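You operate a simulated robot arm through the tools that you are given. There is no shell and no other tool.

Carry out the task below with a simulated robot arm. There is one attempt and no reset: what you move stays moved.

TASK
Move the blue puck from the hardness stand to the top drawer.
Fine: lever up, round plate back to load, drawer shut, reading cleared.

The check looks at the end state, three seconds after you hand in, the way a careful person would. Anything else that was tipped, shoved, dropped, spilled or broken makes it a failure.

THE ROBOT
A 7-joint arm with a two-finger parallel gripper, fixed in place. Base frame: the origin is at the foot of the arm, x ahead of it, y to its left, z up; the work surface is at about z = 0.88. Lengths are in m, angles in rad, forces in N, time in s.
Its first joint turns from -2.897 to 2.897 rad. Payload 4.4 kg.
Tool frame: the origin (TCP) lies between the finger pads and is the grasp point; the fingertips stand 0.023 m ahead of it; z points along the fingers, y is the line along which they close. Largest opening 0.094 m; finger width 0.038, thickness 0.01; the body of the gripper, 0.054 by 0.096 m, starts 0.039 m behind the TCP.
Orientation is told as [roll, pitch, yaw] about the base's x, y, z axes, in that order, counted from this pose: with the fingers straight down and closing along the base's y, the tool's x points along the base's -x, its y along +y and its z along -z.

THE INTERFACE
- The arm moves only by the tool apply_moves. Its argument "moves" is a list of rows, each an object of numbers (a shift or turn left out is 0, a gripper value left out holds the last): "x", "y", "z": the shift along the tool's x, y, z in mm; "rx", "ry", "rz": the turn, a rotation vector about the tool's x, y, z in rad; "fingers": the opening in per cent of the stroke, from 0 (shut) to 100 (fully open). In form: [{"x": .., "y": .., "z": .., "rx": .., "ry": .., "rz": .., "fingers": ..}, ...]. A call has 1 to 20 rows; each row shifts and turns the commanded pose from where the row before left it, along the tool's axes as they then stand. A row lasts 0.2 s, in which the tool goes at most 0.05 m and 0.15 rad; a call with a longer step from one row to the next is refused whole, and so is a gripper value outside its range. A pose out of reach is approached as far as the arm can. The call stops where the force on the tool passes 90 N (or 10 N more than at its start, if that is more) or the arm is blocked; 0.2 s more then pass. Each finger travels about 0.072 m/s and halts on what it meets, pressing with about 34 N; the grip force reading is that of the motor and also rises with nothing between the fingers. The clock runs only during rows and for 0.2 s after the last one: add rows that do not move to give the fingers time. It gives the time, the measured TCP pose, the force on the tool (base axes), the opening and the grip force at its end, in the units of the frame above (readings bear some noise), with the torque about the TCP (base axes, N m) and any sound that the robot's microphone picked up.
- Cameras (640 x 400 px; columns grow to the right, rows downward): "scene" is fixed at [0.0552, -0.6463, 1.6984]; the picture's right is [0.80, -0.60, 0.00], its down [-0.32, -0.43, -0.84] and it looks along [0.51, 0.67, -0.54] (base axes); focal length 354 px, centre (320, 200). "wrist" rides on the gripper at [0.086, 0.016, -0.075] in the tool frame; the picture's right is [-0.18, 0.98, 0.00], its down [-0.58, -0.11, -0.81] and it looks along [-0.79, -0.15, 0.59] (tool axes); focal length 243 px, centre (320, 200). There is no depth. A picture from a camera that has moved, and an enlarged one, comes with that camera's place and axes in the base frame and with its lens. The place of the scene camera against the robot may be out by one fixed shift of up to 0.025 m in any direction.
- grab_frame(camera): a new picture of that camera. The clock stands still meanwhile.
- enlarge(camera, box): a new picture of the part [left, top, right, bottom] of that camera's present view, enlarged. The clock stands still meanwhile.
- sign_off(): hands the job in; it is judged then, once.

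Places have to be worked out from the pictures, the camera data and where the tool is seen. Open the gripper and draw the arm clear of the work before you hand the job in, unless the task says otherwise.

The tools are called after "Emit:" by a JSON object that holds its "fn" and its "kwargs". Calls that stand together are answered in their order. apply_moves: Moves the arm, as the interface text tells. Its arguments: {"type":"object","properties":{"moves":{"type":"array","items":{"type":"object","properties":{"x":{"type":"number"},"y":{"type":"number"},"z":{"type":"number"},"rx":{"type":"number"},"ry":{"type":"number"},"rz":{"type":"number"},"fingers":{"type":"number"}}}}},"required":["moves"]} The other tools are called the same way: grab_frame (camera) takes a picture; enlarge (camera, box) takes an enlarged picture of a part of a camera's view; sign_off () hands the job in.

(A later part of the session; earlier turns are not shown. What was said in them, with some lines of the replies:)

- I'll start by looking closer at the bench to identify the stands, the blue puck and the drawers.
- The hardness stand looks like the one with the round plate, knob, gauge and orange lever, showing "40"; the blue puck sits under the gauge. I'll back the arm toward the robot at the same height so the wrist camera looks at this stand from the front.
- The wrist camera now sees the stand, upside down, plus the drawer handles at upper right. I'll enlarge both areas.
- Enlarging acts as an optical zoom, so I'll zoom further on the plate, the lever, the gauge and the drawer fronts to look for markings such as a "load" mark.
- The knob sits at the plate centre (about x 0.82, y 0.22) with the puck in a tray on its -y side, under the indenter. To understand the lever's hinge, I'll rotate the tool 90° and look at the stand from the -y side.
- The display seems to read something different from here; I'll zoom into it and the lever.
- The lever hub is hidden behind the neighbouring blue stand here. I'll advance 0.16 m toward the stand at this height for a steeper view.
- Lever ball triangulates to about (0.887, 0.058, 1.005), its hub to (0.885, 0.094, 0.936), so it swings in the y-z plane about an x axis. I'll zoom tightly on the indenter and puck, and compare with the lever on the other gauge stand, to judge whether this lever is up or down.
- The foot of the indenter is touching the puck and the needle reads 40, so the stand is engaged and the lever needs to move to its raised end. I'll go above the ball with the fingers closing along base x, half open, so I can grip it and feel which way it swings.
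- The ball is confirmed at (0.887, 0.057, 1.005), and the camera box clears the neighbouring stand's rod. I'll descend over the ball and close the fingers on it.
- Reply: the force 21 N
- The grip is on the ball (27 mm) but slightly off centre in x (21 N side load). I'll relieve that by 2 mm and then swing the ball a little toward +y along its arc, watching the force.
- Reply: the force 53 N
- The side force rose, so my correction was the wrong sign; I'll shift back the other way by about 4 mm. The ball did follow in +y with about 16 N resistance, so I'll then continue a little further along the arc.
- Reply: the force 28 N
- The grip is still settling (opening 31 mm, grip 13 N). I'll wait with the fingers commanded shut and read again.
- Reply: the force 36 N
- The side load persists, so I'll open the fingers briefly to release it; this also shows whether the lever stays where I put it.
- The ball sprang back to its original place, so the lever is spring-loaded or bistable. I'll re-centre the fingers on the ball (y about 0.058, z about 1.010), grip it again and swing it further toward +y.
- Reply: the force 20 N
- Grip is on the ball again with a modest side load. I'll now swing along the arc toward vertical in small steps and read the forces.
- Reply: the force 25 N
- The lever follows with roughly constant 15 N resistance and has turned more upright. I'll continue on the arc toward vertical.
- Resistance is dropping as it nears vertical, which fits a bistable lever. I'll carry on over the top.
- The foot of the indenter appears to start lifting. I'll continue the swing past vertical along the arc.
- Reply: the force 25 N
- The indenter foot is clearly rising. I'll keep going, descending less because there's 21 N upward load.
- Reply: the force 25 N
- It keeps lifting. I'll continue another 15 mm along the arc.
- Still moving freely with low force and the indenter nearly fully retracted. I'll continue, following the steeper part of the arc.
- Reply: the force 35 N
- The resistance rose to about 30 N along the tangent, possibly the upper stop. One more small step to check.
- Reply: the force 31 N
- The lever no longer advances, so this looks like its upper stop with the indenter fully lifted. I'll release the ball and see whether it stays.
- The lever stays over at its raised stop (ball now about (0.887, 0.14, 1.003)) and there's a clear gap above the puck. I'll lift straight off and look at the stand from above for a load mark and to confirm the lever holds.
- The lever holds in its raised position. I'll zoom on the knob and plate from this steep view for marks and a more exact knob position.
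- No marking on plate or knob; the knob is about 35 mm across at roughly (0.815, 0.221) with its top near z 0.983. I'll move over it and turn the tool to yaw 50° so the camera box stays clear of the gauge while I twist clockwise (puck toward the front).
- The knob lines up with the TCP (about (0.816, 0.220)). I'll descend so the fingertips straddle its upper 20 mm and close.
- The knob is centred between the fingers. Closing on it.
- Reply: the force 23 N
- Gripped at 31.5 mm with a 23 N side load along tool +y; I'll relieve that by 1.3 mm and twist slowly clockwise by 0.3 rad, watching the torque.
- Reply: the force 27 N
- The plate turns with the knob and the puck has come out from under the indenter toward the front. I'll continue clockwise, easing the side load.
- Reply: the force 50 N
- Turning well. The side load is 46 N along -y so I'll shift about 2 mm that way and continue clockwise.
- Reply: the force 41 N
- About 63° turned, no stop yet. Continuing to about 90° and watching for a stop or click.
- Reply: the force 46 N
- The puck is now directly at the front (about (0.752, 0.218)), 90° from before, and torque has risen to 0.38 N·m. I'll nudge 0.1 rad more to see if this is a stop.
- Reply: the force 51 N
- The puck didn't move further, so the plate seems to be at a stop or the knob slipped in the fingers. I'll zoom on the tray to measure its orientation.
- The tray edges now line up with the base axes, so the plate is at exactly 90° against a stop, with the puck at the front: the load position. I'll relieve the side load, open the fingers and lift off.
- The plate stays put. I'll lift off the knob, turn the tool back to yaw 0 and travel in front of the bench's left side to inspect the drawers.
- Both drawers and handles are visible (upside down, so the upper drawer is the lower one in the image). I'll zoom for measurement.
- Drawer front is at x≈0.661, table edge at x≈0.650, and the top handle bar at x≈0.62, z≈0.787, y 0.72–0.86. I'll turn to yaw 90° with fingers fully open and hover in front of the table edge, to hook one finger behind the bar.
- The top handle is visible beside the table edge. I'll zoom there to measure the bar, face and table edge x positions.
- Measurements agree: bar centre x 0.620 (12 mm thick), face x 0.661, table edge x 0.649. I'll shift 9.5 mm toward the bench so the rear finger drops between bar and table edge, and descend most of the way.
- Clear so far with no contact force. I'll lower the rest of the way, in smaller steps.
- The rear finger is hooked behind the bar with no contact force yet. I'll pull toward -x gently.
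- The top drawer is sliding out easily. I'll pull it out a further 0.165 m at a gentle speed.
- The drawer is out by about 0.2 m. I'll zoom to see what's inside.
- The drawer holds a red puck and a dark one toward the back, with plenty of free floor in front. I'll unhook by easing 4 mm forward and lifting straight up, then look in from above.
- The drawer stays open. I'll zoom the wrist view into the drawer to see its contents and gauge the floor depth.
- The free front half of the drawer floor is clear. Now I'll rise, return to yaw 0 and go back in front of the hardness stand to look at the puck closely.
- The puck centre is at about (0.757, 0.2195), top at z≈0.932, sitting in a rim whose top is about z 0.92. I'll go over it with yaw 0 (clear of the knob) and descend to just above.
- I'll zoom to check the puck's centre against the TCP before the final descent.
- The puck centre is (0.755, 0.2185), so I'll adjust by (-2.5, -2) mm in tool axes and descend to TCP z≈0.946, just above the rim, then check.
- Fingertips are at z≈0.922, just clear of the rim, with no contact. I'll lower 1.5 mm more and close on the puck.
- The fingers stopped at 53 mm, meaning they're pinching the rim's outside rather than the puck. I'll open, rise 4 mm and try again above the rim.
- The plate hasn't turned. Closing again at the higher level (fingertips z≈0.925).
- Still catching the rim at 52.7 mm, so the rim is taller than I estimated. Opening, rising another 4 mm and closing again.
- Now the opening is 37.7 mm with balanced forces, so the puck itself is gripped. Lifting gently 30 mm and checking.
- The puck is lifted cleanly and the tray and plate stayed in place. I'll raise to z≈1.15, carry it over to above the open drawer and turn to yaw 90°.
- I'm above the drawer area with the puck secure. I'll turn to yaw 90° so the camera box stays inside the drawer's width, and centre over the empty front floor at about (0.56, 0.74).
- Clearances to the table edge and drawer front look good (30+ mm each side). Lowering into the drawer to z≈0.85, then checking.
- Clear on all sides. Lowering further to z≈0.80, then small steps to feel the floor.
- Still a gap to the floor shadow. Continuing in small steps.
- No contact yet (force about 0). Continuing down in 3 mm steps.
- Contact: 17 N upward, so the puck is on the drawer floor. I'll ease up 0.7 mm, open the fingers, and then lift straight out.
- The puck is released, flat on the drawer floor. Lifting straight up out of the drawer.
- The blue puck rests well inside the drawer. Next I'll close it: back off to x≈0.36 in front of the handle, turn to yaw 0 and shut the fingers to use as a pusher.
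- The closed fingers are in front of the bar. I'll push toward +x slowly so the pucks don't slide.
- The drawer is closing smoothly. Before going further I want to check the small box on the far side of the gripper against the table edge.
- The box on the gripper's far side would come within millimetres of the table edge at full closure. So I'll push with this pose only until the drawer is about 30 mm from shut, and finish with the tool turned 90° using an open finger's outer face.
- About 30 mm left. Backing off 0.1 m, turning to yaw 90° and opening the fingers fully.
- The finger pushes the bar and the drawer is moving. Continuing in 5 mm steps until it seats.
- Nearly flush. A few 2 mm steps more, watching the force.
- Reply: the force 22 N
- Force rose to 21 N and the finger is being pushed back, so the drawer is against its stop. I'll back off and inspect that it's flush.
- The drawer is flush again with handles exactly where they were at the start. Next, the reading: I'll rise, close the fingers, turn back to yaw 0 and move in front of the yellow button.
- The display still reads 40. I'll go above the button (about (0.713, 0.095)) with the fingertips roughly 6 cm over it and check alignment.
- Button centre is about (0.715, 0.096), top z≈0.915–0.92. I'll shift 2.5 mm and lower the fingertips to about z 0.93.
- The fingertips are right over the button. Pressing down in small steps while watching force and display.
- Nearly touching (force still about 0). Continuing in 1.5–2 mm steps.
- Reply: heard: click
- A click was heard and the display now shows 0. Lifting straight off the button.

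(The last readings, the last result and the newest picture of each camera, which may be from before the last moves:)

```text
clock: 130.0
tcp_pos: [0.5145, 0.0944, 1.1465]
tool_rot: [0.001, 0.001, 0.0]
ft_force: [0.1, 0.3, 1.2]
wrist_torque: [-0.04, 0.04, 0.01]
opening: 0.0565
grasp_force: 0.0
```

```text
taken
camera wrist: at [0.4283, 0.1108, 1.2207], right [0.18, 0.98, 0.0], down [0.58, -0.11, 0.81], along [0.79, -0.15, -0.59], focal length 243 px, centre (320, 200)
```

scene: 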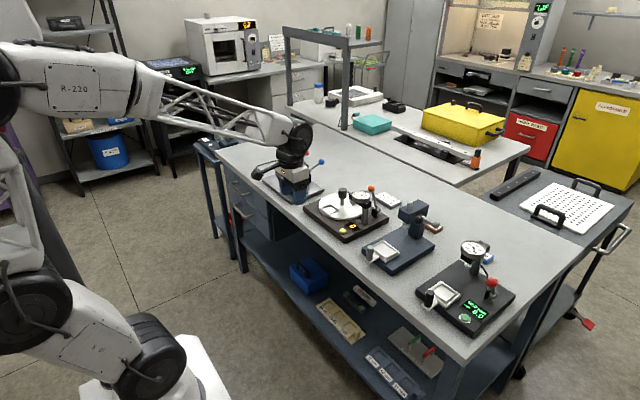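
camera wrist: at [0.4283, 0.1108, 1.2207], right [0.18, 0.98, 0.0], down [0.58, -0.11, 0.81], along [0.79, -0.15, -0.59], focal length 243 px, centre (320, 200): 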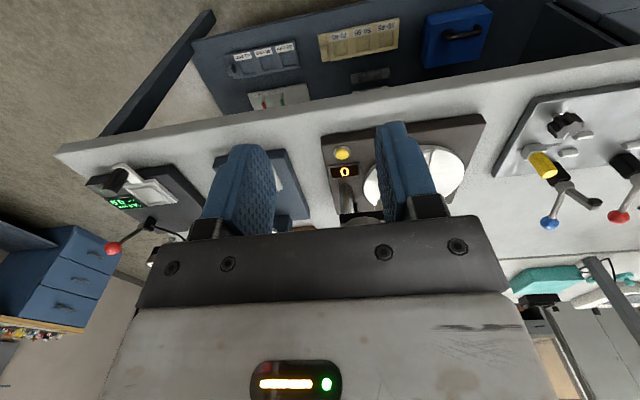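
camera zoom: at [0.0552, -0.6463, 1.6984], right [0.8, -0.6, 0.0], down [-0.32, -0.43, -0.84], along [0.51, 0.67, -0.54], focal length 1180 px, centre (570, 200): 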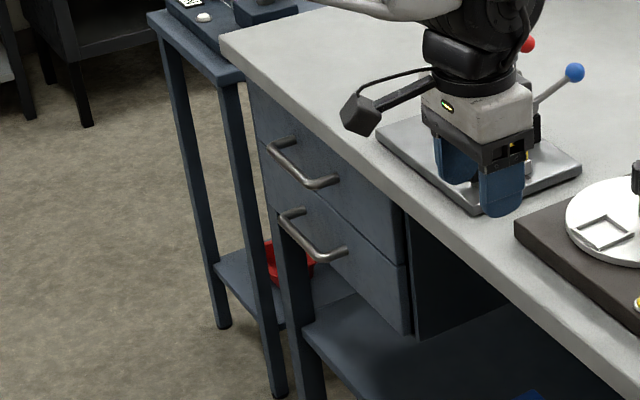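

Display and needle both read 0, the lever is still raised and the drawer is shut. I'll zoom once more on the tray to confirm the plate is still exactly at the load stop after the pick.

Emit:
{"fn": "enlarge", "kwargs": {"camera": "scene", "box": [318, 188, 358, 215]}}

Emit:
{"fn": "enlarge", "kwargs": {"camera": "scene", "box": [250, 150, 320, 215]}}

Emit:
{"fn": "enlarge", "kwargs": {"camera": "scene", "box": [345, 175, 445, 255]}}

```text
14.81 times, centred on (338, 202) of scene
camera zoom: at [0.0552, -0.6463, 1.6984], right [0.8, -0.6, 0.0], down [-0.32, -0.43, -0.84], along [0.51, 0.67, -0.54], focal length 5247 px, centre (53, 178)
```

zoom: 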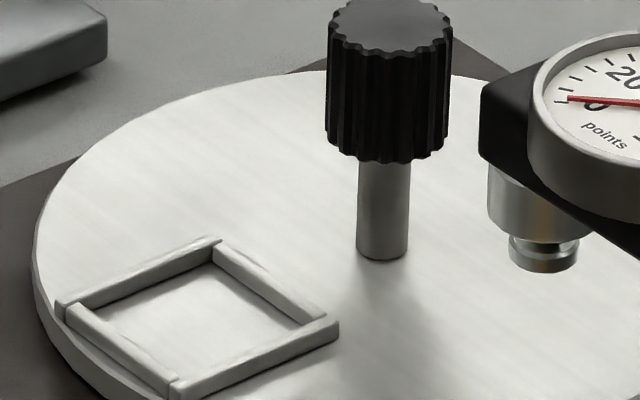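

```text
6.15 times, centred on (285, 182) of scene
camera zoom: at [0.0552, -0.6463, 1.6984], right [0.8, -0.6, 0.0], down [-0.32, -0.43, -0.84], along [0.51, 0.67, -0.54], focal length 2179 px, centre (535, 308)
```

zoom: 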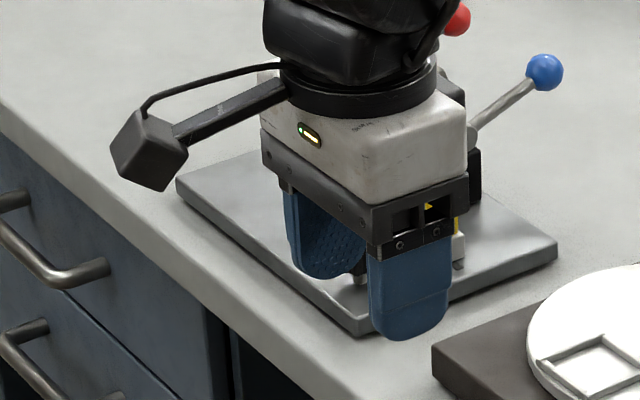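

```text
5.00 times, centred on (395, 215) of scene
camera zoom: at [0.0552, -0.6463, 1.6984], right [0.8, -0.6, 0.0], down [-0.32, -0.43, -0.84], along [0.51, 0.67, -0.54], focal length 1771 px, centre (-55, 125)
```

zoom: 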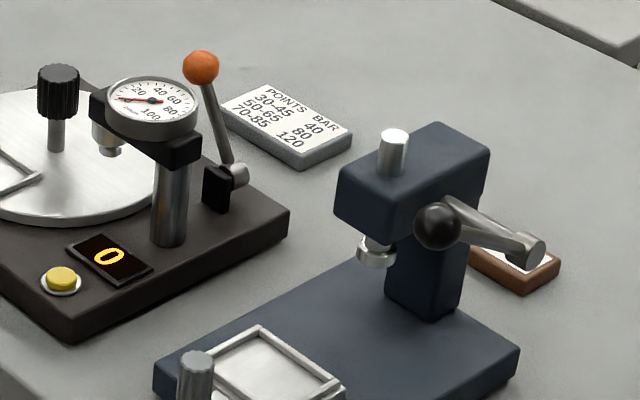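

The tray edges are still aligned with the base, so the plate is at load; lever, drawer, display and neighbouring items all look right. I'll draw the arm further back and up with the gripper fully open.

Emit:
{"fn": "apply_moves", "kwargs": {"moves": [{"x": 30, "z": -20, "fingers": 100}, {"x": 30, "z": -20}, {"x": 30, "z": -20}, {"x": 20, "z": -10}, {}, {}]}}

Emit:
{"fn": "grab_frame", "kwargs": {"camera": "scene"}}

Emit:
{"fn": "enlarge", "kwargs": {"camera": "scene", "box": [200, 130, 420, 260]}}

```text
clock: 131.4
tcp_pos: [0.4036, 0.095, 1.2167]
tool_rot: [-0.001, 0.001, 0.0]
ft_force: [-0.2, 0.9, 0.2]
wrist_torque: [-0.02, -0.01, 0.03]
opening: 0.0941
grasp_force: 0.1
```

```text
taken
```

scene: 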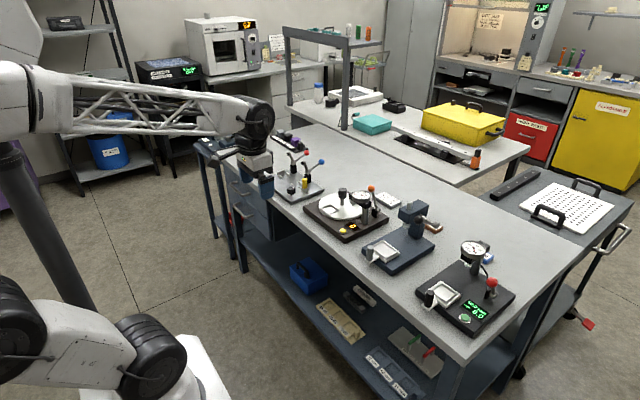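

```text
2.91 times, centred on (310, 195) of scene
camera zoom: at [0.0552, -0.6463, 1.6984], right [0.8, -0.6, 0.0], down [-0.32, -0.43, -0.84], along [0.51, 0.67, -0.54], focal length 1030 px, centre (349, 214)
```

zoom: 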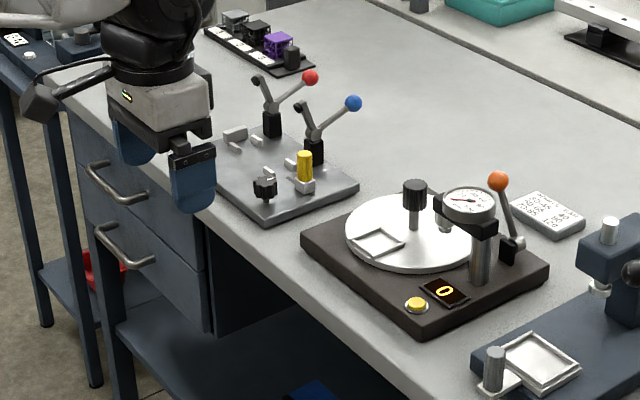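

Everything is in its end state: puck in the top drawer, drawer shut, lever raised, plate at load, display 0, gripper open and arm clear with nothing else disturbed. Handing in.

Emit:
{"fn": "sign_off", "kwargs": {}}

```text
The job is handed in.
```

The blue puck is in the top drawer, and I've handed the job in. These are the end conditions as I last saw them:

- **Lever:** it is over at its raised end and stayed there after I let go. The indenter is well clear of the tray.
- **Round plate:** it is turned 90° from the test position, with the tray facing the front. There is no load mark on the stand. I took this as load because the plate stopped turning there and the tray lines up squarely with the base.
- **Drawer:** it is shut. I pushed it until it stopped, and the handle is back where it was at the start. The red and black pucks and small parts already inside were not touched by the gripper.
- **Reading:** I pressed the yellow button and heard a click. The display and the gauge needle both show 0.
- **Everything else:** I saw nothing tipped or moved on the bench. While picking up the puck, the gripper closed on the tray rim twice, but the tray did not shift.

The gripper is open and the arm is drawn back clear of the bench.
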